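You operate a simulated robot arm through the tools that you are given. There is no shell and no other tool. Be economical: measure what you need, move in short steps, check, and stop when the job is done.

You run a simulated robot arm. Do the job below in one go: nothing can be reset, and whatever is moved stays where it is left.

## Task
Give the green scent pot two clicks of lavender, stand it back and put its lid on.
Fine: spill none; slide the tray shut.

It is judged by the outcome, as a careful person would: the job done as asked, and still so three seconds after it is handed in. It fails if anything else is knocked over, pushed out of place, dropped, spilled or broken. Lids that push on must go on centred and level and be pressed home; caps that screw on are set level and turned clockwise until they are tight.

## Robot
A 7-joint arm with a two-finger parallel gripper, fixed in place. Base frame: the origin is at the foot of the arm, x ahead of it, y to its left, z up; the work surface is at about z = 0.82. Lengths are in m, angles in degrees, forces in N, time in s.
With the tool pointing down near the work surface it reaches from about 0.24 to 0.68 m from the base axis. Its first joint turns from -66.0 to 66.0 degrees. Payload 2.4 kg.
Tool frame: the origin (TCP) lies between the finger pads and is the grasp point; the fingertips stand 0.03 m ahead of it; z points along the fingers, y is the line along which they close. Largest opening 0.094 m; finger width 0.028, thickness 0.01; the body of the gripper, 0.05 by 0.096 m, starts 0.055 m behind the TCP.
Orientation is told as [roll, pitch, yaw] about the base's x, y, z axes, in that order, counted from this pose: with the fingers straight down and closing along the base's y, the tool's x points along the base's -x, its y along +y and its z along -z.

## Interface
- The arm moves only by the tool apply_moves. Its argument "rows" is a list of rows, each an object (a shift or turn left out is 0, a gripper value left out holds the last) with "dp": the shift along the tool's x, y, z in m, a list of three; "delta_rot": the turn, a rotation vector about the tool's x, y, z in degrees, a list of three. In form: [{"dp": [dx, dy, dz], "delta_rot": [wx, wy, wz]}, ...]. A call has 1 to 12 rows; each row is the pose to reach, as a shift and turn from the pose commanded when the call began, along the tool's axes at that moment. "jaw" is the gripper command, from -1 (fully open) to 1 (shut), values between in proportion, set as the call begins (left out, the last holds). Each row takes 0.2 s and may step no farther than 0.05 m and 8.6 degrees from the row before; otherwise, or with a gripper value out of range, the whole call is refused. A pose out of reach is approached as far as the arm can. The call stops where the force on the tool passes 40 N (or 10 N more than at its start, if that is more) or the arm is blocked; 0.2 s more then pass. Each finger travels about 0.153 m/s and halts on what it meets, pressing with about 42 N; the grip force reading is that of the motor and also rises with nothing between the fingers. The clock runs only during rows and for 0.2 s after the last one: add rows that repeat a pose to give the fingers time. The reply holds the time, the measured pose of the TCP, the force on the tool along the base axes, the opening and the grip force, in the units named above and with some noise, with the torque about the TCP (base axes, N m) and any sound that the robot's microphone picked up.
- Cameras (640 x 400 px; columns grow to the right, rows downward): "scene" is fixed at [0.0493, 0.4808, 1.4516]; the picture's right is [-0.64, -0.76, 0.00], its down [-0.37, 0.31, -0.87] and it looks along [0.67, -0.56, -0.49] (base axes); focal length 302 px, centre (320, 200). "wrist" rides on the gripper at [0.076, 0.014, -0.103] in the tool frame; the picture's right is [-0.18, 0.98, 0.00], its down [-0.75, -0.14, -0.64] and it looks along [-0.63, -0.12, 0.77] (tool axes); focal length 243 px, centre (320, 200). There is no depth. A picture from a camera that has moved, and an enlarged one, comes with that camera's place and axes in the base frame and with its lens.
- camera(camera): a new picture of that camera. No time passes.
- enlarge(camera, box): a new picture of the part [left, top, right, bottom] of that camera's present view, enlarged. No time passes.
- job_done(): hands the job in; it is judged then, once.

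Go step by step. Nothing tells you positions but the pictures and the camera data: compare them with the known pose of the tool, close in by small moves and look again before you grip or let go. The budget is 120 turns and 76 pictures, counting those below and the enlarged ones. Unless the task says otherwise, let go and move clear before handing in, and close with one line.

The tools are called after "Request:" as a command line: name --argument value ..., lists and objects as JSON in quotes. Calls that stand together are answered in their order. apply_moves: Moves the arm, as the interface text tells. Its arguments: {"type":"object","properties":{"rows":{"type":"array","items":{"type":"object","properties":{"dp":{"type":"array","items":{"type":"number"}},"delta_rot":{"type":"array","items":{"type":"number"}}}}},"jaw":{"type":"number"}},"required":["rows"]} The other tools are called the same way: camera (camera) takes a picture; enlarge (camera, box) takes an enlarged picture of a part of a camera's view; job_done () hands the job in.

At the start:

```text
time: 0.0
eef_pos: [0.3297, 0.0442, 1.3177]
tool_rot: [0.0, 0.0, -0.1]
force: [0.6, 0.5, 0.8]
moment: [0.01, 0.01, 0.02]
grip_width: 0.0941
grip_force: 0.1
```

scene: 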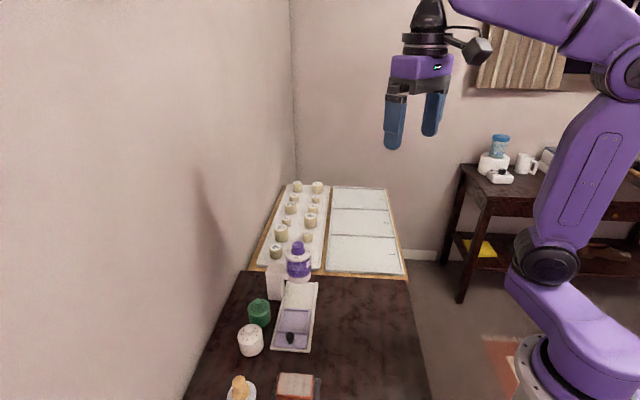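
wrist: 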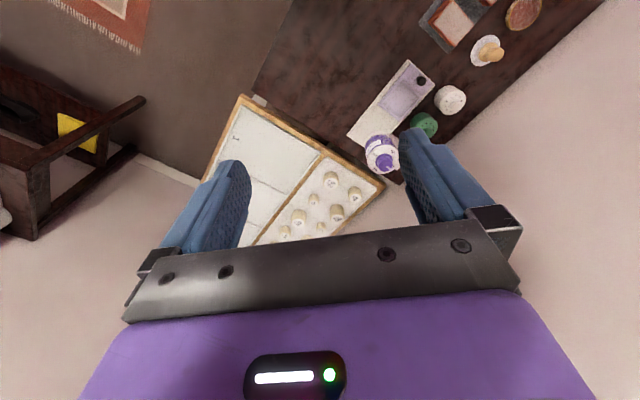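

I see a table with a green pot, a white pot, a purple bottle or dispenser, and a tray with a black knob. I'll look closer first.

Request:
enlarge --camera "scene" --box '[200, 220, 360, 320]'

Request:
enlarge --camera "scene" --box '[200, 300, 360, 400]'

Request:
enlarge --camera "wrist" --box '[340, 0, 580, 190]'

```text
4.00 times, centred on (280, 270) of scene
camera zoom: at [0.0493, 0.4808, 1.4516], right [-0.64, -0.76, 0.0], down [-0.37, 0.31, -0.87], along [0.67, -0.56, -0.49], focal length 1208 px, centre (480, -80)
```

zoom: 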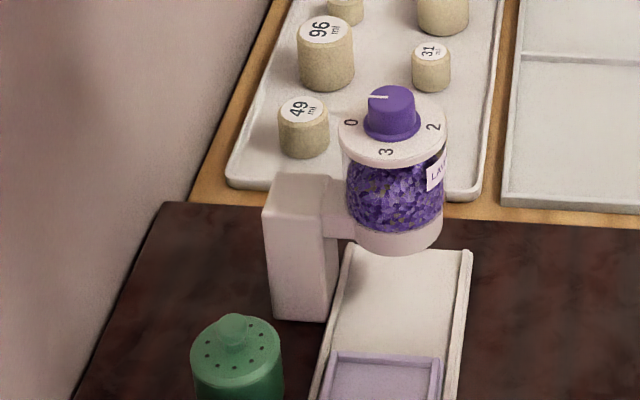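

```text
4.00 times, centred on (280, 350) of scene
camera zoom: at [0.0493, 0.4808, 1.4516], right [-0.64, -0.76, 0.0], down [-0.37, 0.31, -0.87], along [0.67, -0.56, -0.49], focal length 1208 px, centre (480, -400)
```

zoom: 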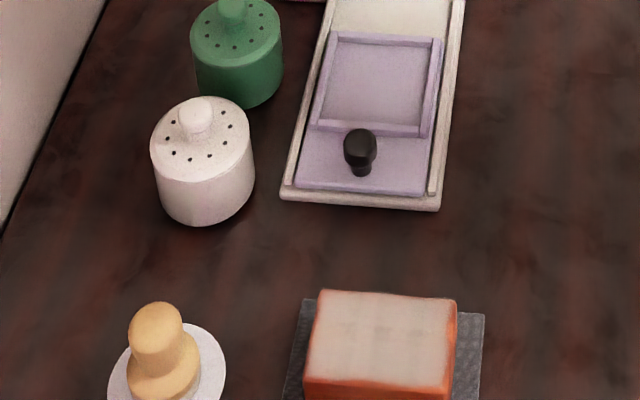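

```text
2.11 times, centred on (460, 95) of wrist
camera zoom: at [0.2533, 0.0588, 1.4205], right [0.18, 0.98, 0.0], down [0.75, -0.14, 0.64], along [0.63, -0.12, -0.77], focal length 511 px, centre (25, 421)
```

zoom: 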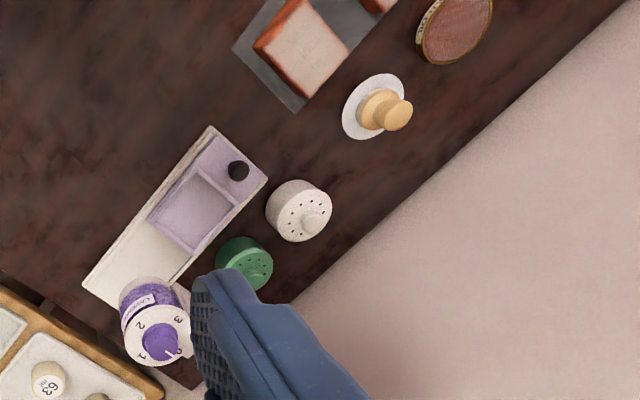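

The setup looks like a dial doser over a rail with a sliding tray, and a green lidded pot at about (0.54, 0.27). I'll bring the wrist camera closer, staying high.

Request:
apply_moves --rows '[{"dp": [0.006, 0.03, 0.034]}, {"dp": [0.012, 0.06, 0.068]}, {"dp": [0.018, 0.09, 0.102]}, {"dp": [0.024, 0.12, 0.136]}, {"dp": [0.03, 0.15, 0.17]}, {"dp": [0.03, 0.15, 0.17]}]'

Request:
camera --camera "wrist"

```text
time: 1.4
eef_pos: [0.2996, 0.1939, 1.1468]
tool_rot: [0.0, -0.1, 0.1]
force: [-0.2, -0.2, 0.3]
moment: [-0.02, -0.01, 0.02]
grip_width: 0.0941
grip_force: 0.0
```

```text
70 pictures are left
camera wrist: at [0.2244, 0.2082, 1.2491], right [0.18, 0.98, 0.0], down [0.75, -0.14, 0.64], along [0.63, -0.12, -0.77], focal length 243 px, centre (320, 200)
```

wrist: 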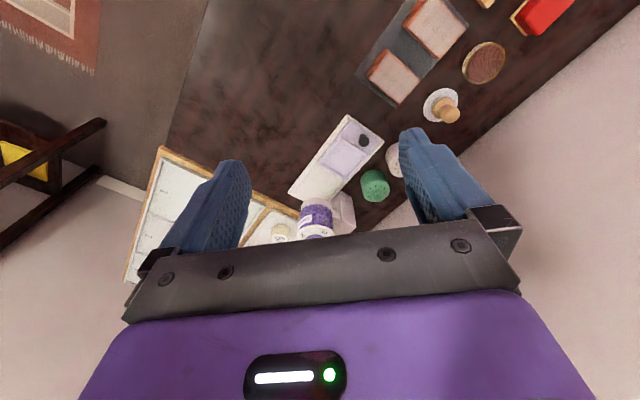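

Request:
enlarge --camera "wrist" --box '[280, 100, 420, 240]'

```text
2.86 times, centred on (350, 170) of wrist
camera zoom: at [0.2244, 0.2082, 1.2491], right [0.18, 0.98, 0.0], down [0.75, -0.14, 0.64], along [0.63, -0.12, -0.77], focal length 693 px, centre (234, 286)
```

zoom: 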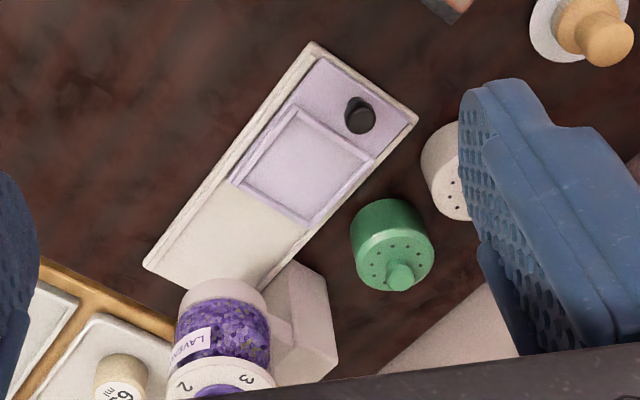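

The green pot is at about (0.537, 0.263), and its knob top is near z 0.893. Next I'll yaw the tool so the fingers close across the rail direction, and hover above the pot.

Request:
apply_moves --rows '[{"dp": [-0.039, 0.0115, 0.015], "delta_rot": [0, 0, 7.5]}, {"dp": [-0.078, 0.023, 0.03], "delta_rot": [0, 0, 15]}, {"dp": [-0.117, 0.0345, 0.045], "delta_rot": [0, 0, 22.5]}, {"dp": [-0.156, 0.046, 0.06], "delta_rot": [0, 0, 30]}, {"dp": [-0.195, 0.0575, 0.075], "delta_rot": [0, 0, 37.5]}, {"dp": [-0.236, 0.069, 0.09], "delta_rot": [0, 0, 45]}, {"dp": [-0.236, 0.069, 0.09], "delta_rot": [0, 0, 45]}]'

Request:
camera --camera "wrist"

Request:
camera --camera "scene"

```text
time: 3.0
eef_pos: [0.5363, 0.2635, 1.0569]
tool_rot: [0.0, 0.0, -45.0]
force: [-0.1, -0.2, -0.2]
moment: [-0.01, -0.02, -0.04]
grip_width: 0.0939
grip_force: 0.1
```

```text
68 pictures are left
camera wrist: at [0.4938, 0.3278, 1.1604], right [0.83, 0.56, 0.0], down [0.43, -0.63, 0.64], along [0.36, -0.53, -0.77], focal length 243 px, centre (320, 200)
```

wrist: 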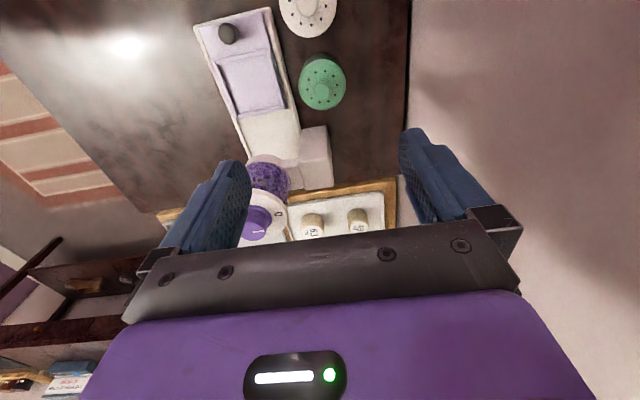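

```text
67 pictures are left
```

scene: 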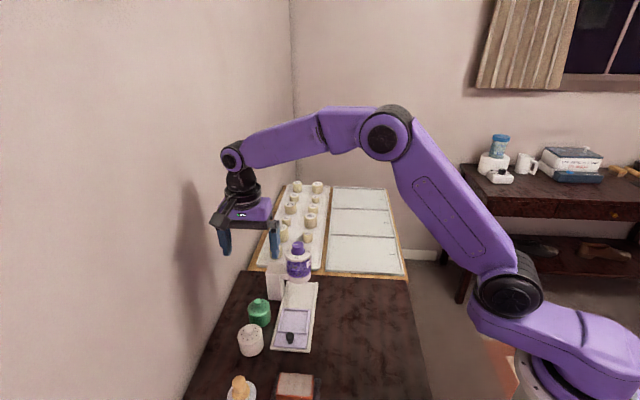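

Request:
enlarge --camera "wrist" --box '[190, 0, 390, 125]'

Request:
enlarge --camera "wrist" --box '[230, 120, 350, 260]'

```text
3.20 times, centred on (290, 62) of wrist
camera zoom: at [0.4938, 0.3278, 1.1604], right [0.83, 0.56, 0.0], down [0.43, -0.63, 0.64], along [0.36, -0.53, -0.77], focal length 776 px, centre (416, 640)
```

zoom: 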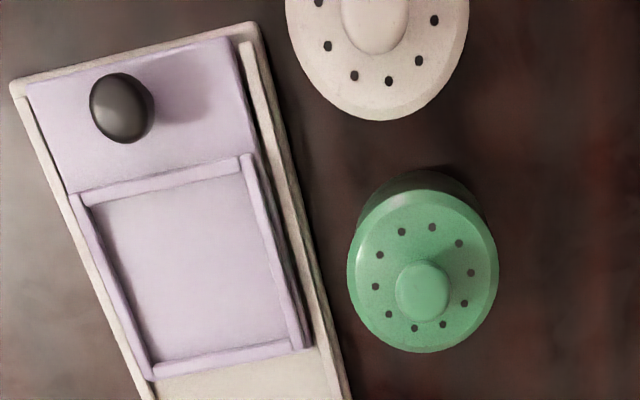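

```text
2.86 times, centred on (290, 190) of wrist
camera zoom: at [0.4938, 0.3278, 1.1604], right [0.83, 0.56, 0.0], down [0.43, -0.63, 0.64], along [0.36, -0.53, -0.77], focal length 693 px, centre (406, 229)
```

zoom: 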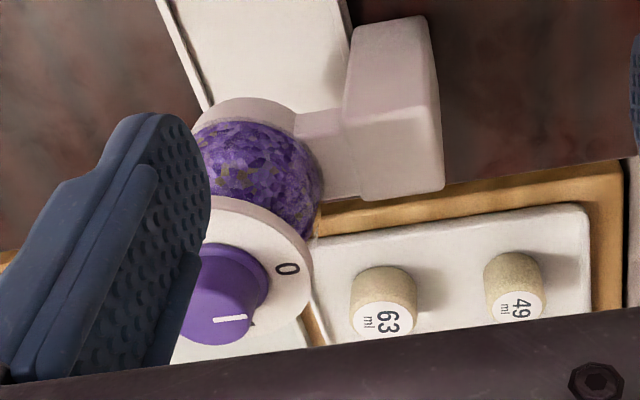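

The pot is centred near (0.537, 0.267), and its lid has a knob about 18 mm wide. I'll centre over it, drop until the tips are just above the knob, and check.

Request:
apply_moves --rows '[{"dp": [0.0016, 0.0033, 0.04]}, {"dp": [0.0016, 0.0033, 0.08]}, {"dp": [0.0016, 0.0033, 0.115]}, {"dp": [0.0016, 0.0033, 0.127]}]' --jaw -0.3

Request:
camera --camera "wrist"

Request:
enlarge --camera "scene" --box '[200, 230, 360, 350]'

```text
time: 4.0
eef_pos: [0.5365, 0.2647, 0.9307]
tool_rot: [0.0, 0.0, -45.0]
force: [-0.4, -0.3, 0.8]
moment: [-0.02, -0.02, -0.02]
grip_width: 0.0613
grip_force: 0.0
```

```text
64 pictures are left
camera wrist: at [0.4937, 0.3305, 1.0337], right [0.82, 0.57, 0.0], down [0.43, -0.63, 0.64], along [0.36, -0.53, -0.77], focal length 243 px, centre (320, 200)
```

wrist: 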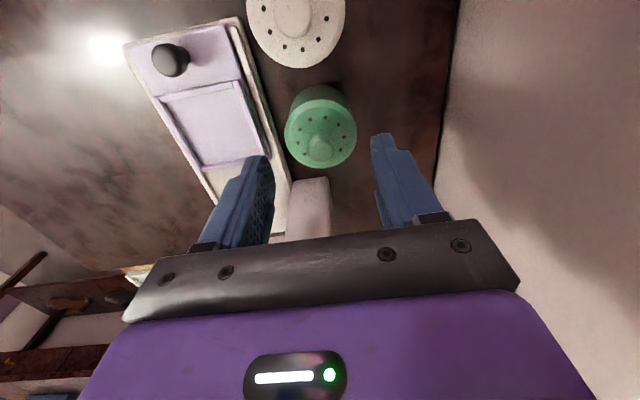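

```text
3.33 times, centred on (280, 290) of scene
camera zoom: at [0.0493, 0.4808, 1.4516], right [-0.64, -0.76, 0.0], down [-0.37, 0.31, -0.87], along [0.67, -0.56, -0.49], focal length 1007 px, centre (453, -100)
```

zoom: 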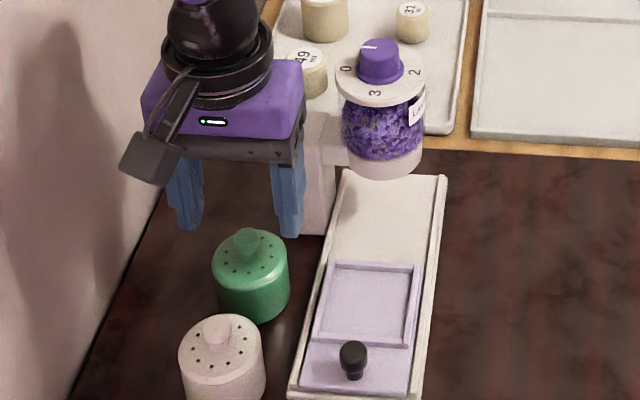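

Request:
enlarge --camera "wrist" --box '[240, 70, 400, 190]'

```text
3.33 times, centred on (320, 130) of wrist
camera zoom: at [0.4937, 0.3305, 1.0337], right [0.82, 0.57, 0.0], down [0.43, -0.63, 0.64], along [0.36, -0.53, -0.77], focal length 809 px, centre (320, 433)
```

zoom: 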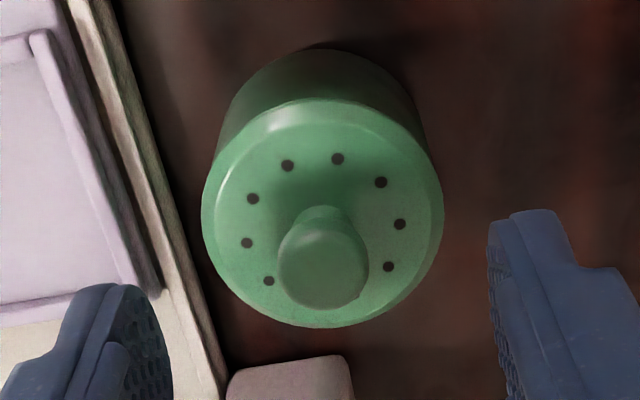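

The tool is centred on the knob, with the knob top near z 0.89 and the lid plane near 0.865. I'll go down and grip the knob.

Request:
apply_moves --rows '[{"dp": [0, 0, 0.015]}, {"dp": [0, 0, 0.03]}, {"dp": [0, 0, 0.03]}]'

Request:
apply_moves --rows '[{"dp": [0, 0, 0]}, {"dp": [0, 0, 0]}]' --jaw 1

Request:
camera --camera "wrist"

```text
time: 4.8
eef_pos: [0.5363, 0.2665, 0.9001]
tool_rot: [-0.1, 0.0, -45.0]
force: [-0.3, -0.6, -0.3]
moment: [0.01, 0.0, 0.0]
grip_width: 0.0614
grip_force: 0.0
```

```text
time: 5.4
eef_pos: [0.5357, 0.2663, 0.8995]
tool_rot: [0.0, 0.0, -45.0]
force: [-0.4, -0.1, 0.1]
moment: [-0.02, 0.03, 0.01]
grip_width: 0.0157
grip_force: 41.6
heard: snap
```

```text
61 pictures are left
camera wrist: at [0.4929, 0.3307, 1.0028], right [0.82, 0.57, 0.0], down [0.43, -0.63, 0.64], along [0.36, -0.53, -0.77], focal length 243 px, centre (320, 200)
```

wrist: 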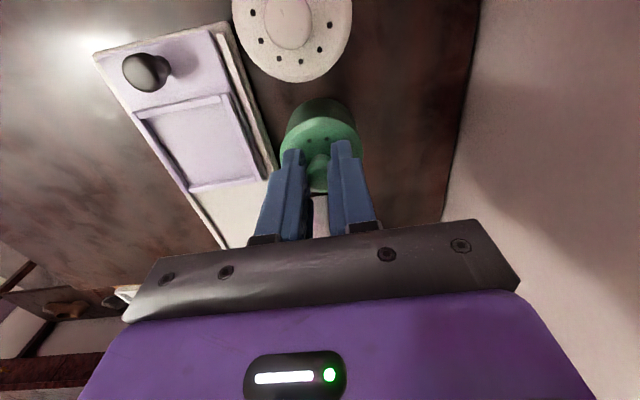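

The knob is gripped and I heard a snap. I'll lift gently to see whether the lid comes free.

Request:
apply_moves --rows '[{"dp": [0, 0, -0.003]}, {"dp": [0, 0, -0.006]}, {"dp": [0, 0, -0.009]}]'

Request:
enlarge --camera "scene" --box '[220, 270, 300, 330]'

```text
time: 6.2
eef_pos: [0.5354, 0.268, 0.9094]
tool_rot: [0.0, 0.0, -44.9]
force: [0.1, -0.6, -0.4]
moment: [0.01, -0.01, 0.02]
grip_width: 0.0156
grip_force: 42.3
```

```text
6.67 times, centred on (260, 300) of scene
camera zoom: at [0.0493, 0.4808, 1.4516], right [-0.64, -0.77, 0.0], down [-0.37, 0.31, -0.87], along [0.67, -0.56, -0.49], focal length 2014 px, centre (720, -467)
```

zoom: 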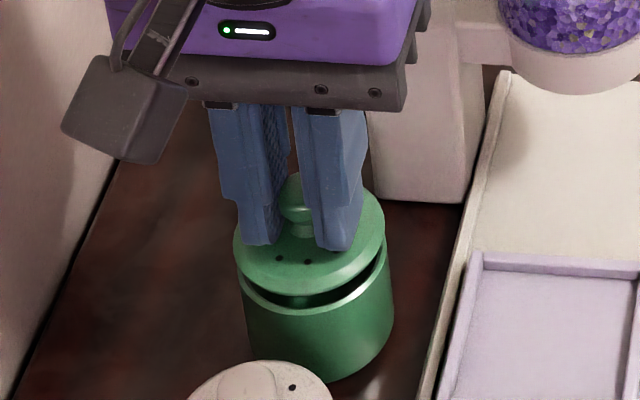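

The lid came off cleanly. I'll raise it and set it down on the clear table on the robot side of the rail, at about (0.42, 0.14).

Request:
apply_moves --rows '[{"dp": [0, 0, -0.035]}, {"dp": [0, 0, -0.07]}, {"dp": [-0.002, -0.043, -0.075]}, {"dp": [-0.004, -0.086, -0.075]}, {"dp": [-0.006, -0.129, -0.075]}, {"dp": [-0.008, -0.172, -0.07]}, {"dp": [-0.008, -0.172, -0.03]}, {"dp": [-0.008, -0.172, 0.005]}, {"dp": [-0.008, -0.172, 0.015]}, {"dp": [-0.008, -0.172, 0.02]}]'

Request:
enlarge --camera "scene" --box '[260, 250, 420, 370]'

Request:
camera --camera "wrist"

```text
time: 8.4
eef_pos: [0.4196, 0.1394, 0.8888]
tool_rot: [0.0, 0.0, -45.0]
force: [0.0, -0.8, 0.3]
moment: [-0.02, 0.02, 0.01]
grip_width: 0.0156
grip_force: 42.2
```

```text
3.33 times, centred on (340, 310) of scene
camera zoom: at [0.0493, 0.4808, 1.4516], right [-0.64, -0.76, 0.0], down [-0.37, 0.31, -0.87], along [0.67, -0.56, -0.49], focal length 1007 px, centre (253, -167)
```

zoom: 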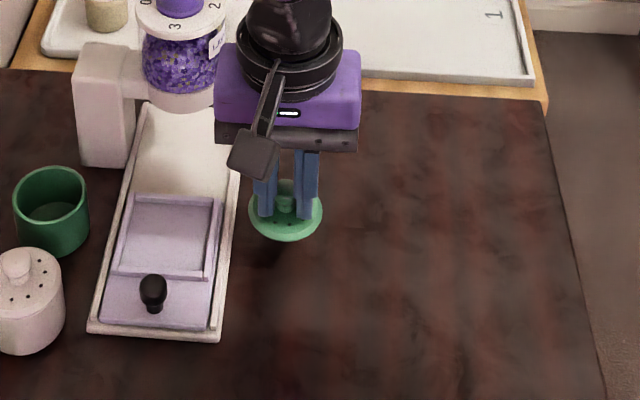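

```text
58 pictures are left
camera wrist: at [0.3764, 0.2034, 0.9919], right [0.82, 0.57, 0.0], down [0.43, -0.63, 0.64], along [0.36, -0.53, -0.77], focal length 243 px, centre (320, 200)
```

wrist: 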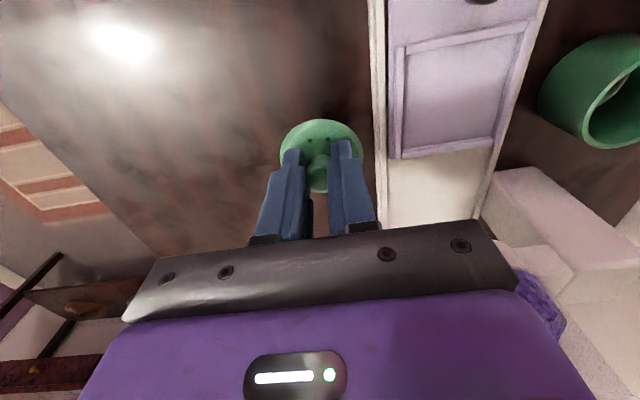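

Request:
apply_moves --rows '[{"dp": [0, 0, 0.004]}, {"dp": [0, 0, 0.008]}, {"dp": [0, 0, 0.012]}]'

```text
time: 9.2
eef_pos: [0.4203, 0.1386, 0.8779]
tool_rot: [0.0, 0.0, -44.9]
force: [0.3, -0.1, 0.1]
moment: [0.0, 0.0, 0.0]
grip_width: 0.0152
grip_force: 42.1
```

Request:
apply_moves --rows '[{"dp": [0, 0, 0.002]}, {"dp": [0, 0, 0.004]}]'

Request:
enlarge --camera "scene" --box '[310, 290, 350, 320]'

```text
time: 9.8
eef_pos: [0.4204, 0.1381, 0.8723]
tool_rot: [0.1, 0.0, -45.0]
force: [0.0, 0.2, 0.1]
moment: [0.02, -0.02, -0.01]
grip_width: 0.0153
grip_force: 42.1
```

```text
13.33 times, centred on (330, 305) of scene
camera zoom: at [0.0493, 0.4808, 1.4516], right [-0.64, -0.77, 0.0], down [-0.37, 0.31, -0.87], along [0.67, -0.56, -0.49], focal length 4028 px, centre (187, -1200)
```

zoom: 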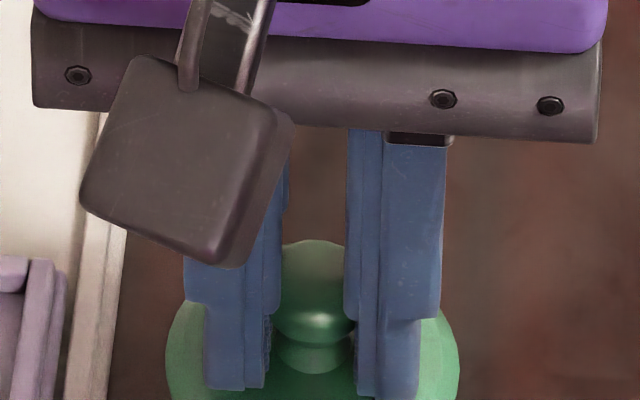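

Request:
apply_moves --rows '[{"dp": [0, 0, 0.001]}, {"dp": [0, 0, 0.002]}, {"dp": [0, 0, 0.003]}]'

Request:
enlarge --camera "scene" --box '[300, 290, 380, 350]'

```text
time: 10.6
eef_pos: [0.4203, 0.1399, 0.8707]
tool_rot: [0.0, 0.1, -45.0]
force: [0.3, -0.2, -1.3]
moment: [0.02, 0.01, 0.02]
grip_width: 0.0151
grip_force: 42.0
```

```text
6.67 times, centred on (340, 320) of scene
camera zoom: at [0.0493, 0.4808, 1.4516], right [-0.64, -0.76, 0.0], down [-0.37, 0.31, -0.87], along [0.67, -0.56, -0.49], focal length 2014 px, centre (187, -600)
```

zoom: 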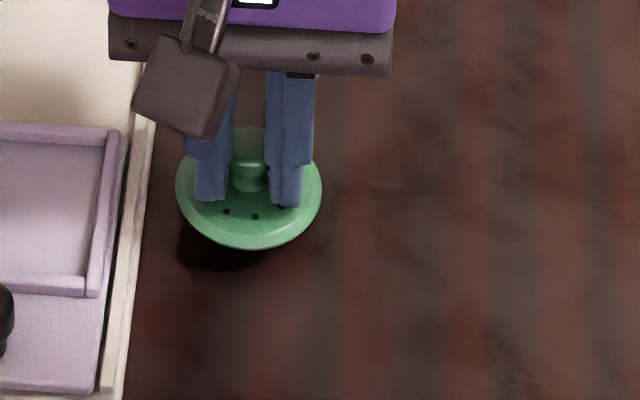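

Request:
apply_moves --rows '[{"dp": [0, 0, 0.001]}, {"dp": [0, 0, 0.002]}]'

```text
time: 11.2
eef_pos: [0.4197, 0.1387, 0.8696]
tool_rot: [0.0, 0.1, -45.1]
force: [0.4, -0.2, -0.2]
moment: [0.02, -0.03, 0.02]
grip_width: 0.0154
grip_force: 41.6
```

Request:
apply_moves --rows '[{"dp": [0, 0, 0.001]}, {"dp": [0, 0, 0.002]}, {"dp": [0, 0, 0.003]}]'

```text
time: 12.0
eef_pos: [0.4206, 0.1395, 0.866]
tool_rot: [0.0, 0.0, -44.9]
force: [0.0, 0.3, -0.9]
moment: [-0.01, -0.01, 0.01]
grip_width: 0.0152
grip_force: 42.3
```

Request:
apply_moves --rows '[{"dp": [0, 0, 0.001]}, {"dp": [0, 0, 0.002]}, {"dp": [0, 0, 0.003]}]'

Request:
enlarge --camera "scene" --box '[300, 290, 380, 350]'

```text
time: 12.8
eef_pos: [0.4201, 0.1403, 0.8637]
tool_rot: [0.0, 0.0, -44.9]
force: [-0.2, 0.5, -0.5]
moment: [-0.01, -0.01, -0.01]
grip_width: 0.0152
grip_force: 41.8
```

```text
6.67 times, centred on (340, 320) of scene
camera zoom: at [0.0493, 0.4808, 1.4516], right [-0.64, -0.76, 0.0], down [-0.37, 0.31, -0.87], along [0.67, -0.56, -0.49], focal length 2014 px, centre (187, -600)
```

zoom: 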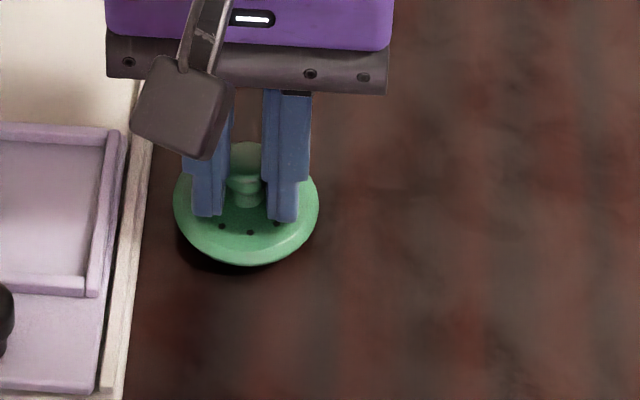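

Request:
apply_moves --rows '[{"dp": [0, 0, 0.001]}, {"dp": [0, 0, 0.002]}, {"dp": [0, 0, 0.003]}]'

```text
time: 13.6
eef_pos: [0.4194, 0.1406, 0.8601]
tool_rot: [0.0, 0.0, -45.0]
force: [0.2, 0.4, 0.1]
moment: [0.01, -0.01, 0.01]
grip_width: 0.0152
grip_force: 41.1
```

Request:
apply_moves --rows '[{"dp": [0, 0, 0.001]}, {"dp": [0, 0, 0.002]}]'

Request:
enlarge --camera "scene" --box '[300, 290, 380, 350]'

```text
time: 14.2
eef_pos: [0.4193, 0.1403, 0.8589]
tool_rot: [0.0, 0.0, -44.9]
force: [0.0, 0.7, -1.1]
moment: [0.01, 0.0, 0.01]
grip_width: 0.0151
grip_force: 41.9
```

```text
6.67 times, centred on (340, 320) of scene
camera zoom: at [0.0493, 0.4808, 1.4516], right [-0.64, -0.76, 0.0], down [-0.37, 0.31, -0.87], along [0.67, -0.56, -0.49], focal length 2014 px, centre (187, -600)
```

zoom: 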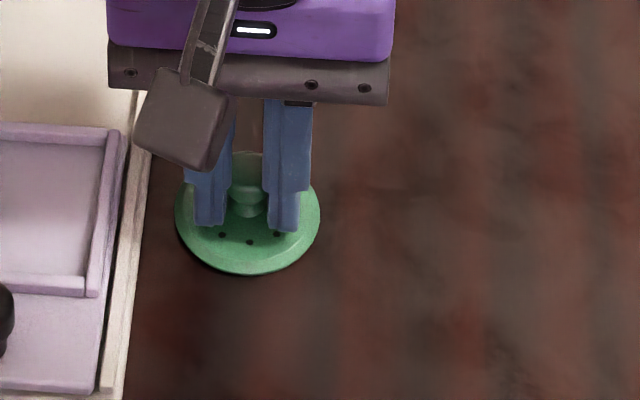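

Request:
apply_moves --rows '[{"dp": [0, 0, 0.001]}, {"dp": [0, 0, 0.002]}]'

```text
time: 14.9
eef_pos: [0.4207, 0.1403, 0.8581]
tool_rot: [0.1, -0.1, -44.8]
force: [-3.6, -1.4, 12.1]
moment: [-0.04, 0.07, 0.11]
grip_width: 0.0152
grip_force: 42.1
stopped in row 2: the force on the tool passed its limit at 41 N (the readings are from after the stop); the commanded pose is now the measured one
```

The lid is on the table. I'll open a little, so the fingers stay off the rail, and then rise.

Request:
apply_moves --rows '[{"dp": [0, 0, 0]}, {"dp": [0, 0, 0]}]' --jaw 0.35

Request:
apply_moves --rows '[{"dp": [0, 0, -0.02]}, {"dp": [0, 0, -0.05]}, {"dp": [0, 0, -0.09]}, {"dp": [0, 0, -0.13]}]'

Request:
camera --camera "wrist"

```text
time: 15.5
eef_pos: [0.42, 0.1404, 0.8562]
tool_rot: [0.1, 0.0, -44.9]
force: [-0.4, 0.0, 0.0]
moment: [0.01, 0.0, 0.02]
grip_width: 0.0304
grip_force: 0.1
```

```text
time: 16.5
eef_pos: [0.4205, 0.1388, 0.9879]
tool_rot: [0.1, -0.1, -45.0]
force: [0.2, 0.7, -0.5]
moment: [-0.01, -0.04, -0.01]
grip_width: 0.0305
grip_force: 0.1
```

```text
53 pictures are left
camera wrist: at [0.376, 0.2041, 1.0907], right [0.82, 0.57, 0.0], down [0.43, -0.63, 0.64], along [0.36, -0.53, -0.77], focal length 243 px, centre (320, 200)
```

wrist: 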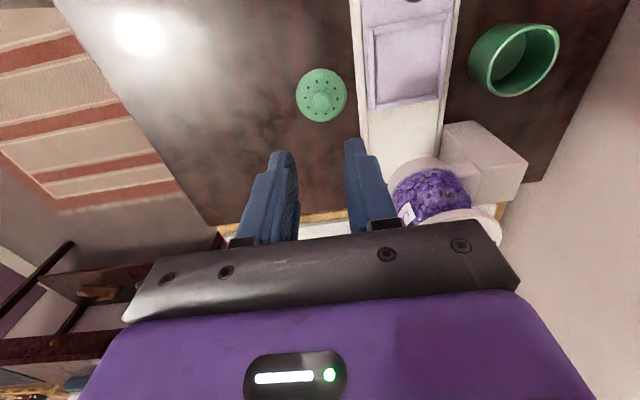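

The lid is resting level at about (0.420, 0.140). Next I'll go over the open pot and look before gripping it.

Request:
apply_moves --rows '[{"dp": [0.002, 0.043, -0.005]}, {"dp": [0.004, 0.086, -0.005]}, {"dp": [0.006, 0.129, -0.005]}, {"dp": [0.008, 0.1715, 0]}, {"dp": [0.008, 0.1715, 0.04]}, {"dp": [0.008, 0.1715, 0.06]}, {"dp": [0.008, 0.1715, 0.06]}]' --jaw -0.6

Request:
enlarge --camera "wrist" --box '[220, 70, 420, 220]'

```text
time: 18.1
eef_pos: [0.5354, 0.2677, 0.9276]
tool_rot: [0.1, -0.1, -44.9]
force: [0.3, -0.3, 0.2]
moment: [-0.03, 0.01, -0.04]
grip_width: 0.0752
grip_force: 0.0
```

```text
2.67 times, centred on (320, 145) of wrist
camera zoom: at [0.4909, 0.3324, 1.0304], right [0.82, 0.57, 0.0], down [0.43, -0.63, 0.64], along [0.37, -0.53, -0.77], focal length 647 px, centre (320, 347)
```

zoom: 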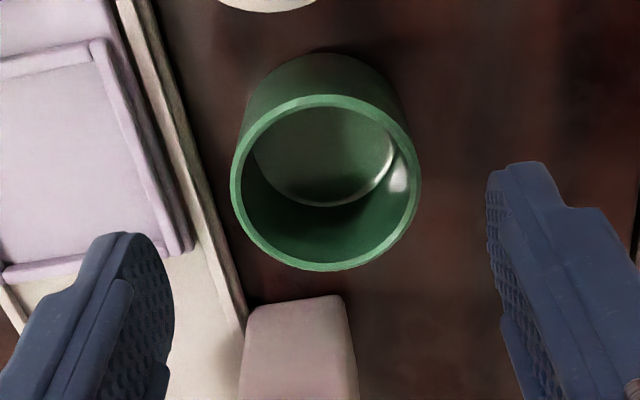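

The pot is centred between the fingers and about 52 mm wide. I'll descend and grip its upper body.

Request:
apply_moves --rows '[{"dp": [-0.002, 0, 0.025]}, {"dp": [-0.002, 0, 0.045]}, {"dp": [-0.002, 0, 0.054]}, {"dp": [-0.002, 0, 0.054]}]'

Request:
enlarge --camera "wrist" --box '[220, 70, 420, 220]'

Request:
enlarge --camera "scene" --box '[220, 270, 300, 330]'

```text
time: 19.1
eef_pos: [0.5366, 0.2661, 0.8732]
tool_rot: [0.1, 0.0, -44.9]
force: [-0.2, 0.9, 0.4]
moment: [0.02, 0.0, 0.0]
grip_width: 0.0751
grip_force: 0.1
```

```text
2.67 times, centred on (320, 145) of wrist
camera zoom: at [0.4929, 0.3297, 0.9761], right [0.82, 0.57, 0.0], down [0.43, -0.63, 0.64], along [0.37, -0.53, -0.77], focal length 647 px, centre (320, 347)
```

zoom: 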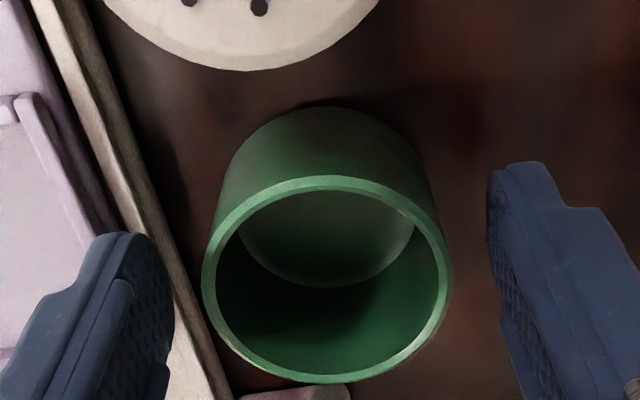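

```text
6.67 times, centred on (260, 300) of scene
camera zoom: at [0.0493, 0.4808, 1.4516], right [-0.64, -0.76, 0.0], down [-0.37, 0.31, -0.87], along [0.67, -0.56, -0.49], focal length 2014 px, centre (720, -467)
```

zoom: 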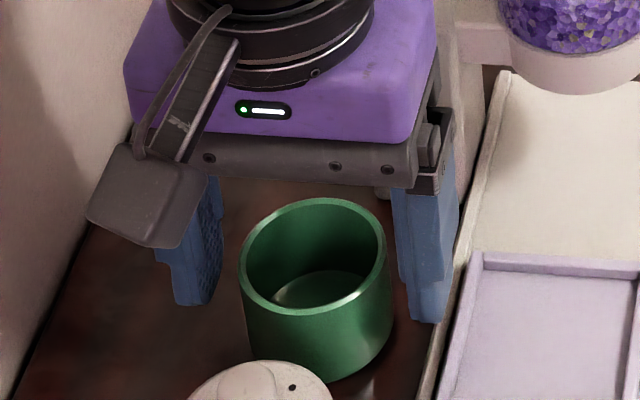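

Request:
apply_moves --rows '[{"dp": [0, 0, 0]}, {"dp": [0, 0, 0]}]' --jaw 0.2

```text
time: 19.7
eef_pos: [0.5366, 0.2658, 0.8728]
tool_rot: [0.1, -0.2, -44.9]
force: [1.1, 1.6, -0.4]
moment: [-0.03, 0.02, 0.01]
grip_width: 0.0515
grip_force: 41.8
```

I have the pot, 51.5 mm wide. I'll lift it and carry it over the tray recess, which I put at about (0.4695, 0.209).

Request:
apply_moves --rows '[{"dp": [0, 0, -0.02]}, {"dp": [0, 0, -0.045]}, {"dp": [0.0025, -0.03, -0.045]}, {"dp": [0.005, -0.06, -0.045]}, {"dp": [0.0075, -0.0874, -0.045]}, {"dp": [0.0075, -0.0874, -0.045]}]'

Request:
enlarge --camera "scene" --box '[230, 260, 350, 360]'

Request:
enlarge --camera "wrist" --box '[220, 0, 420, 200]'

```text
time: 21.1
eef_pos: [0.4705, 0.2094, 0.9193]
tool_rot: [0.1, 0.0, -44.8]
force: [-0.7, 0.7, -1.8]
moment: [0.0, 0.02, 0.01]
grip_width: 0.0513
grip_force: 42.4
```

```text
4.00 times, centred on (290, 310) of scene
camera zoom: at [0.0493, 0.4808, 1.4516], right [-0.64, -0.76, 0.0], down [-0.37, 0.31, -0.87], along [0.67, -0.56, -0.49], focal length 1208 px, centre (440, -240)
```

zoom: 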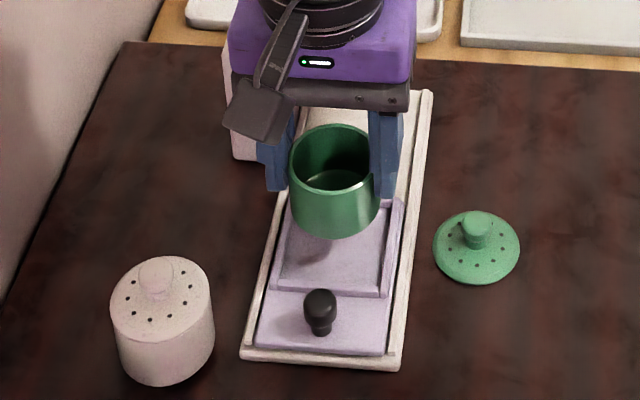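

```text
2.00 times, centred on (320, 100) of wrist
camera zoom: at [0.4266, 0.2728, 1.0215], right [0.82, 0.57, 0.0], down [0.43, -0.63, 0.64], along [0.37, -0.53, -0.77], focal length 485 px, centre (320, 400)
```

zoom: 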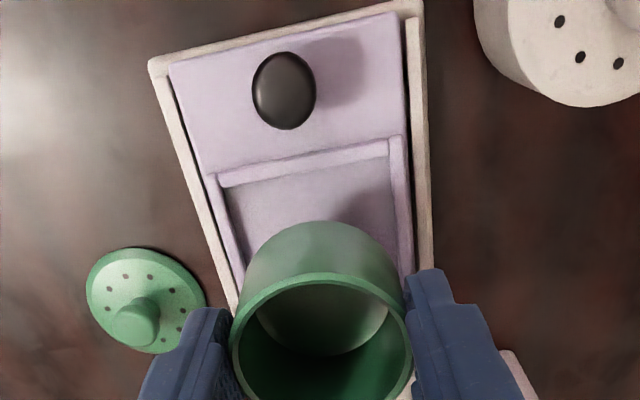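

The pot is nearly aligned over the recess. I'll shift 3 mm towards the far side and lower most of the way, then check.

Request:
apply_moves --rows '[{"dp": [-0.003, 0.0005, 0.01]}, {"dp": [-0.003, 0.0005, 0.022]}, {"dp": [-0.003, 0.0005, 0.022]}]'

Request:
enlarge --camera "scene" --box '[254, 285, 334, 345]'

Request:
enlarge --camera "wrist" --box '[220, 0, 420, 200]'

```text
time: 21.9
eef_pos: [0.473, 0.207, 0.8964]
tool_rot: [0.2, 0.0, -44.9]
force: [0.3, 0.0, -1.3]
moment: [0.0, -0.02, 0.03]
grip_width: 0.0515
grip_force: 42.1
```

```text
6.67 times, centred on (294, 315) of scene
camera zoom: at [0.0493, 0.4809, 1.4516], right [-0.64, -0.76, 0.0], down [-0.37, 0.31, -0.87], along [0.67, -0.56, -0.49], focal length 2014 px, centre (493, -567)
```

zoom: 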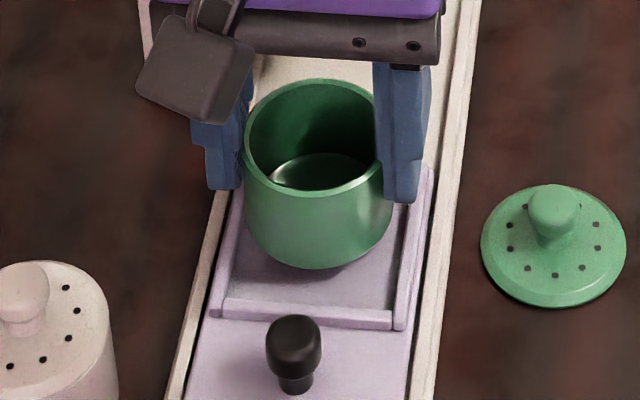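

```text
2.00 times, centred on (320, 100) of wrist
camera zoom: at [0.4296, 0.2715, 0.9984], right [0.82, 0.57, 0.0], down [0.43, -0.63, 0.64], along [0.37, -0.53, -0.77], focal length 485 px, centre (320, 400)
```

zoom: 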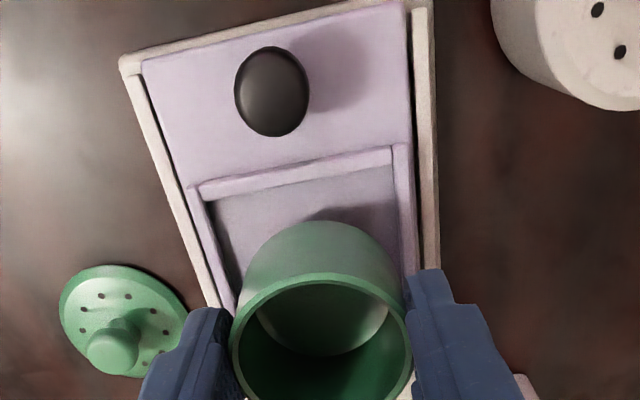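

The pot sits slightly towards the handle side of the recess. I'll shift it 2.5 mm farther and lower it onto the tray floor.

Request:
apply_moves --rows '[{"dp": [-0.0025, 0, 0.0]}, {"dp": [-0.0025, 0, 0.004]}, {"dp": [-0.0025, 0, 0.008]}, {"dp": [-0.0025, 0, 0.01]}]'

Request:
enlarge --camera "scene" --box '[254, 285, 334, 345]'

```text
time: 22.9
eef_pos: [0.4764, 0.2061, 0.8873]
tool_rot: [0.4, -0.1, -44.9]
force: [-6.3, -4.1, 39.0]
moment: [-1.05, -0.36, -0.17]
grip_width: 0.0494
grip_force: 41.8
```

```text
6.67 times, centred on (294, 315) of scene
camera zoom: at [0.0485, 0.4805, 1.4517], right [-0.64, -0.76, 0.0], down [-0.37, 0.31, -0.87], along [0.67, -0.56, -0.49], focal length 2014 px, centre (493, -567)
```

zoom: 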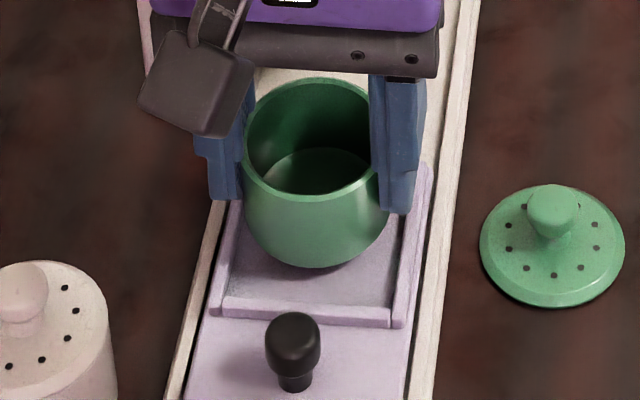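

There's a contact force, so the pot may be resting on a border. I'll back up a few millimetres and look.

Request:
apply_moves --rows '[{"dp": [0, 0, -0.004]}, {"dp": [0, 0, -0.008]}]'

Request:
enlarge --camera "scene" --box '[274, 300, 314, 330]'

Request:
enlarge --camera "wrist" --box '[220, 50, 420, 200]'

```text
time: 23.5
eef_pos: [0.4734, 0.206, 0.8929]
tool_rot: [0.0, 0.0, -45.0]
force: [-0.4, -0.7, -1.6]
moment: [0.0, 0.0, 0.03]
grip_width: 0.0492
grip_force: 41.9
```

```text
13.33 times, centred on (294, 315) of scene
camera zoom: at [0.0493, 0.4809, 1.4516], right [-0.64, -0.77, 0.0], down [-0.37, 0.31, -0.87], along [0.67, -0.56, -0.49], focal length 4028 px, centre (667, -1333)
```

zoom: 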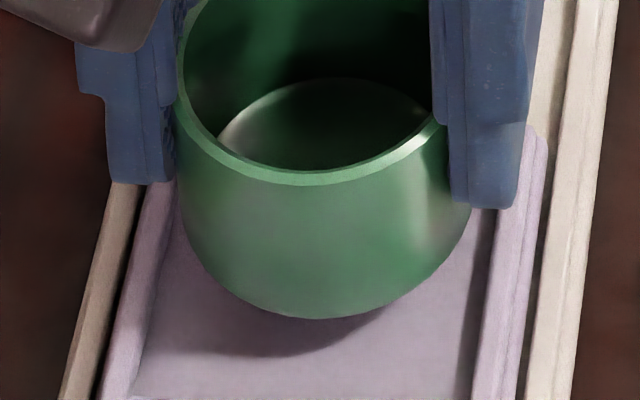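

```text
2.67 times, centred on (320, 125) of wrist
camera zoom: at [0.4305, 0.2696, 0.9957], right [0.82, 0.57, 0.0], down [0.43, -0.63, 0.64], along [0.36, -0.53, -0.77], focal length 647 px, centre (320, 400)
```

zoom: 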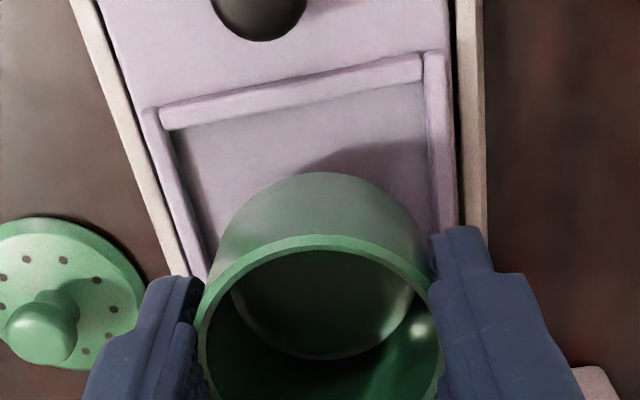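

Request:
enlarge --camera "scene" --box '[230, 200, 360, 320]'

Request:
camera --camera "wrist"

```text
3.33 times, centred on (295, 260) of scene
camera zoom: at [0.0493, 0.4809, 1.4516], right [-0.64, -0.77, 0.0], down [-0.37, 0.31, -0.87], along [0.67, -0.56, -0.49], focal length 1007 px, centre (403, 0)
```

zoom: 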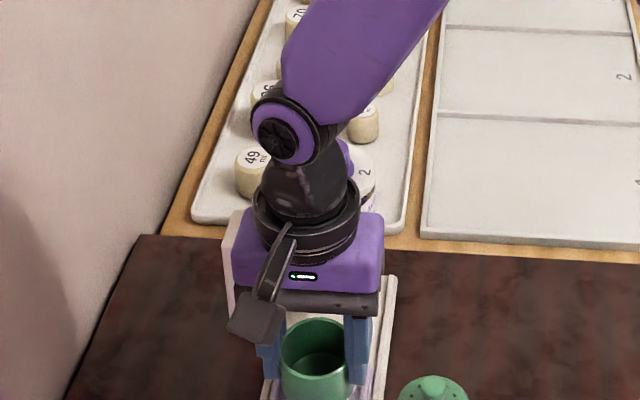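

```text
41 pictures are left
camera wrist: at [0.4305, 0.2696, 0.9957], right [0.82, 0.57, 0.0], down [0.43, -0.63, 0.64], along [0.36, -0.53, -0.77], focal length 243 px, centre (320, 200)
```

wrist: 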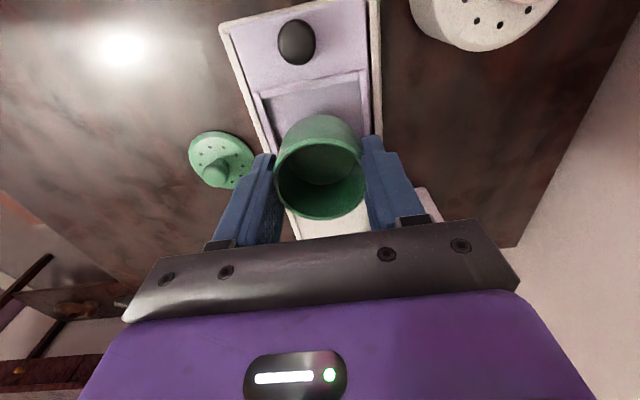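

The contact torque pointed to the far edge of the pot. I'll move back 2.5 mm towards the handle and lower in small steps while watching force and torque.

Request:
apply_moves --rows '[{"dp": [0.0025, 0, 0.0]}, {"dp": [0.0025, 0, 0.004]}, {"dp": [0.0025, 0, 0.006]}, {"dp": [0.0025, 0, 0.007]}]'

```text
time: 24.5
eef_pos: [0.4736, 0.2071, 0.8885]
tool_rot: [0.1, -0.1, -44.9]
force: [-4.7, -3.7, 14.8]
moment: [-0.47, -0.08, -0.16]
grip_width: 0.0495
grip_force: 42.0
```

Request:
enlarge --camera "scene" --box '[274, 305, 314, 335]'

```text
13.33 times, centred on (294, 320) of scene
camera zoom: at [0.049, 0.4807, 1.4517], right [-0.64, -0.76, 0.0], down [-0.37, 0.31, -0.87], along [0.67, -0.56, -0.49], focal length 4028 px, centre (667, -1400)
```

zoom: 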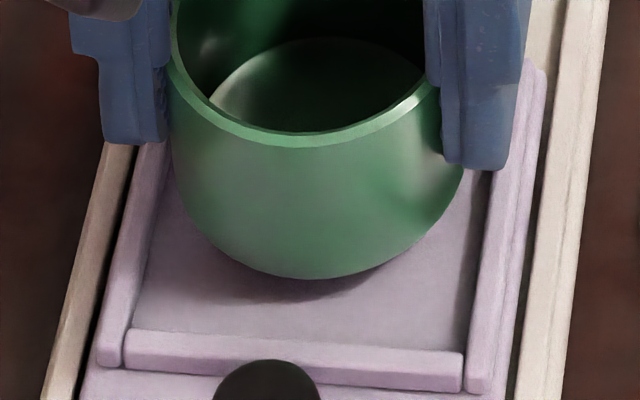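

The image now shows a wide near gap, so the pot does need to come about 5 mm towards the handle. I'll raise it, shift it and lower it again.

Request:
apply_moves --rows '[{"dp": [0, 0, -0.005]}, {"dp": [0.0055, 0, -0.005]}, {"dp": [0.0055, 0, -0.002]}, {"dp": [0.0055, 0, 0.0]}]'

Request:
apply_moves --rows '[{"dp": [0, 0, 0.001]}, {"dp": [0, 0, 0.002]}]'

Request:
enlarge --camera "scene" --box '[274, 305, 314, 335]'

```text
time: 25.5
eef_pos: [0.4691, 0.2108, 0.8862]
tool_rot: [0.1, -0.1, -44.9]
force: [0.4, -0.5, -3.0]
moment: [0.04, 0.04, -0.02]
grip_width: 0.0495
grip_force: 41.7
```

```text
time: 26.1
eef_pos: [0.4695, 0.2107, 0.8851]
tool_rot: [0.1, -0.1, -44.9]
force: [0.5, 0.4, -1.7]
moment: [0.0, -0.02, -0.01]
grip_width: 0.0494
grip_force: 41.5
```

```text
13.33 times, centred on (294, 320) of scene
camera zoom: at [0.0493, 0.4809, 1.4516], right [-0.64, -0.76, 0.0], down [-0.37, 0.31, -0.87], along [0.67, -0.56, -0.49], focal length 4028 px, centre (667, -1400)
```

zoom: 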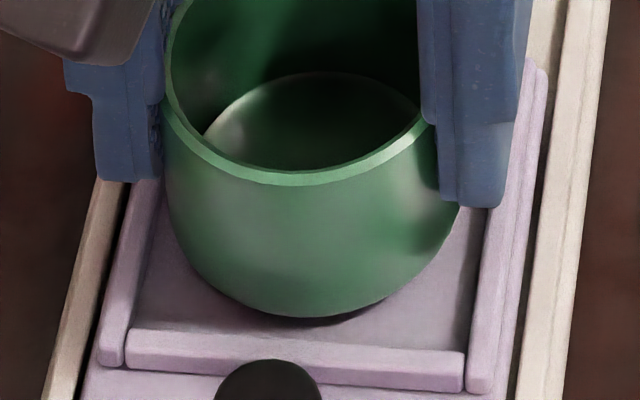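

Request:
apply_moves --rows '[{"dp": [0, 0, 0.001]}, {"dp": [0, 0, 0.002]}, {"dp": [0, 0, 0.003]}]'

```text
time: 26.9
eef_pos: [0.4694, 0.2102, 0.8846]
tool_rot: [0.2, -0.1, -45.0]
force: [-3.6, -2.3, 9.0]
moment: [0.07, 0.32, 0.08]
grip_width: 0.0494
grip_force: 41.9
stopped in row 3: the force on the tool passed its limit at 44 N (the readings are from after the stop); the commanded pose is now the measured one
```

Request:
enlarge --camera "scene" --box '[274, 305, 314, 335]'

Request:
enlarge --camera "wrist" --box '[250, 70, 390, 220]'

```text
13.33 times, centred on (294, 320) of scene
camera zoom: at [0.0491, 0.4807, 1.4516], right [-0.64, -0.77, 0.0], down [-0.37, 0.31, -0.87], along [0.67, -0.56, -0.49], focal length 4028 px, centre (667, -1400)
```

zoom: 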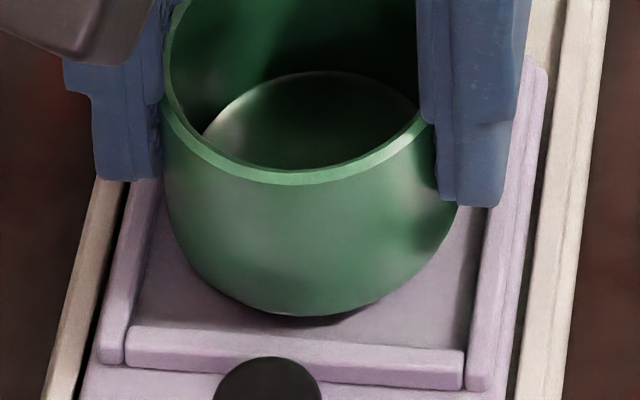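

```text
2.67 times, centred on (320, 145) of wrist
camera zoom: at [0.4261, 0.2753, 0.9874], right [0.82, 0.57, 0.0], down [0.43, -0.63, 0.64], along [0.37, -0.53, -0.77], focal length 647 px, centre (320, 347)
```

zoom: 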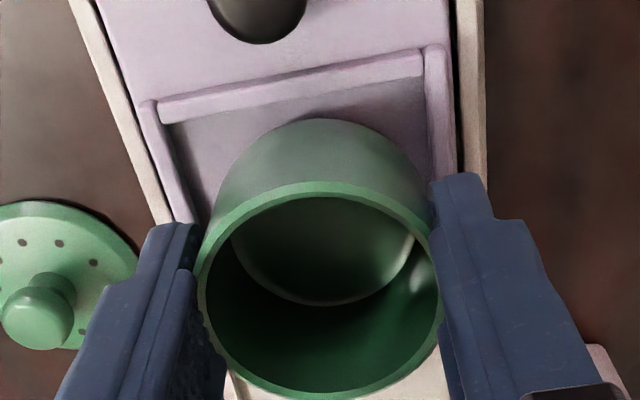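

The near edge is now touching the tray floor inside the recess, and the pot has a slight tilt left over from the earlier border contact. Releasing should let it settle level.

Request:
apply_moves --rows '[{"dp": [0, 0, 0]}, {"dp": [0, 0, 0]}]' --jaw -0.35

Request:
enlarge --camera "scene" --box '[254, 285, 334, 345]'

```text
time: 27.5
eef_pos: [0.471, 0.2117, 0.8834]
tool_rot: [0.2, -0.1, -44.9]
force: [-0.8, 0.1, -0.5]
moment: [-0.01, -0.02, 0.0]
grip_width: 0.0635
grip_force: 0.0
```

```text
6.67 times, centred on (294, 315) of scene
camera zoom: at [0.0493, 0.4808, 1.4516], right [-0.64, -0.76, 0.0], down [-0.37, 0.31, -0.87], along [0.67, -0.56, -0.49], focal length 2014 px, centre (493, -567)
```

zoom: 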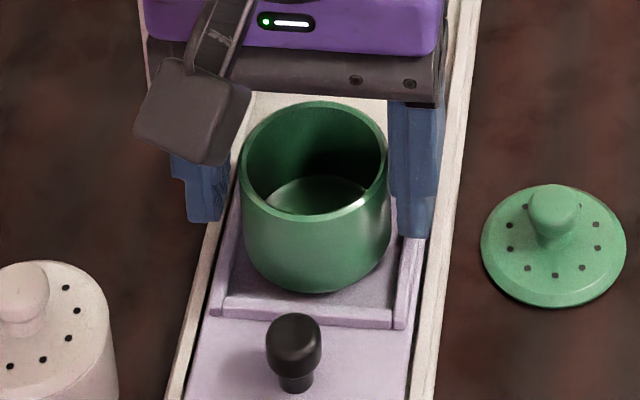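

The pot has settled in the recess. I'll rise clear and inspect it from above.

Request:
apply_moves --rows '[{"dp": [0, 0, -0.02]}, {"dp": [0, 0, -0.05]}, {"dp": [0.03, 0, -0.08]}, {"dp": [0.05, 0, -0.1]}, {"dp": [0.05, 0, -0.1]}]'

Request:
enlarge --camera "wrist" --box '[200, 30, 440, 210]'

Request:
enlarge --camera "scene" --box '[230, 230, 350, 350]'

```text
time: 28.7
eef_pos: [0.4344, 0.2456, 0.9831]
tool_rot: [0.1, -0.1, -44.9]
force: [-0.5, 0.7, 1.1]
moment: [0.01, -0.02, 0.02]
grip_width: 0.0633
grip_force: 0.2
```

```text
2.22 times, centred on (320, 120) of wrist
camera zoom: at [0.3903, 0.3101, 1.0868], right [0.82, 0.57, 0.0], down [0.43, -0.63, 0.64], along [0.37, -0.53, -0.77], focal length 539 px, centre (320, 378)
```

zoom: 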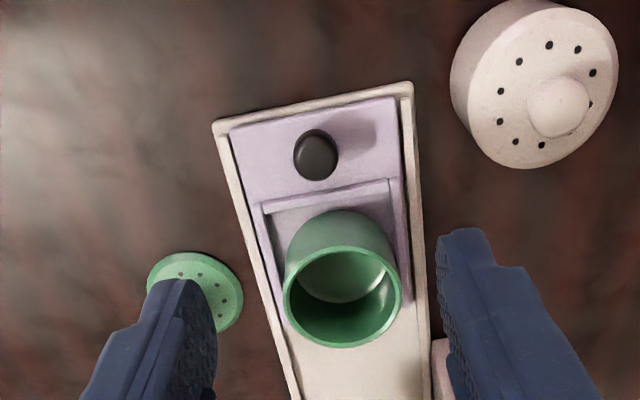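

```text
3.33 times, centred on (290, 290) of scene
camera zoom: at [0.0493, 0.4808, 1.4516], right [-0.64, -0.77, 0.0], down [-0.37, 0.31, -0.87], along [0.67, -0.56, -0.49], focal length 1007 px, centre (420, -100)
```

zoom: 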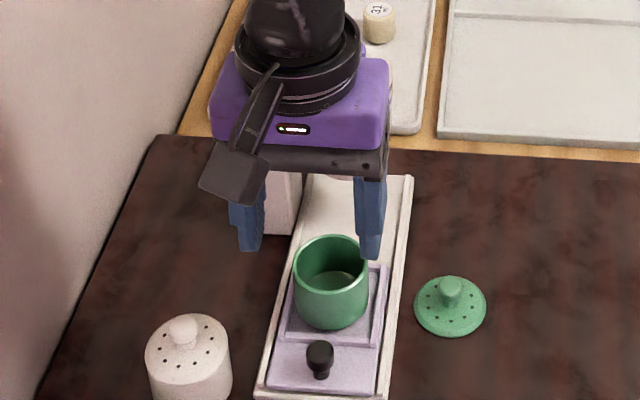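

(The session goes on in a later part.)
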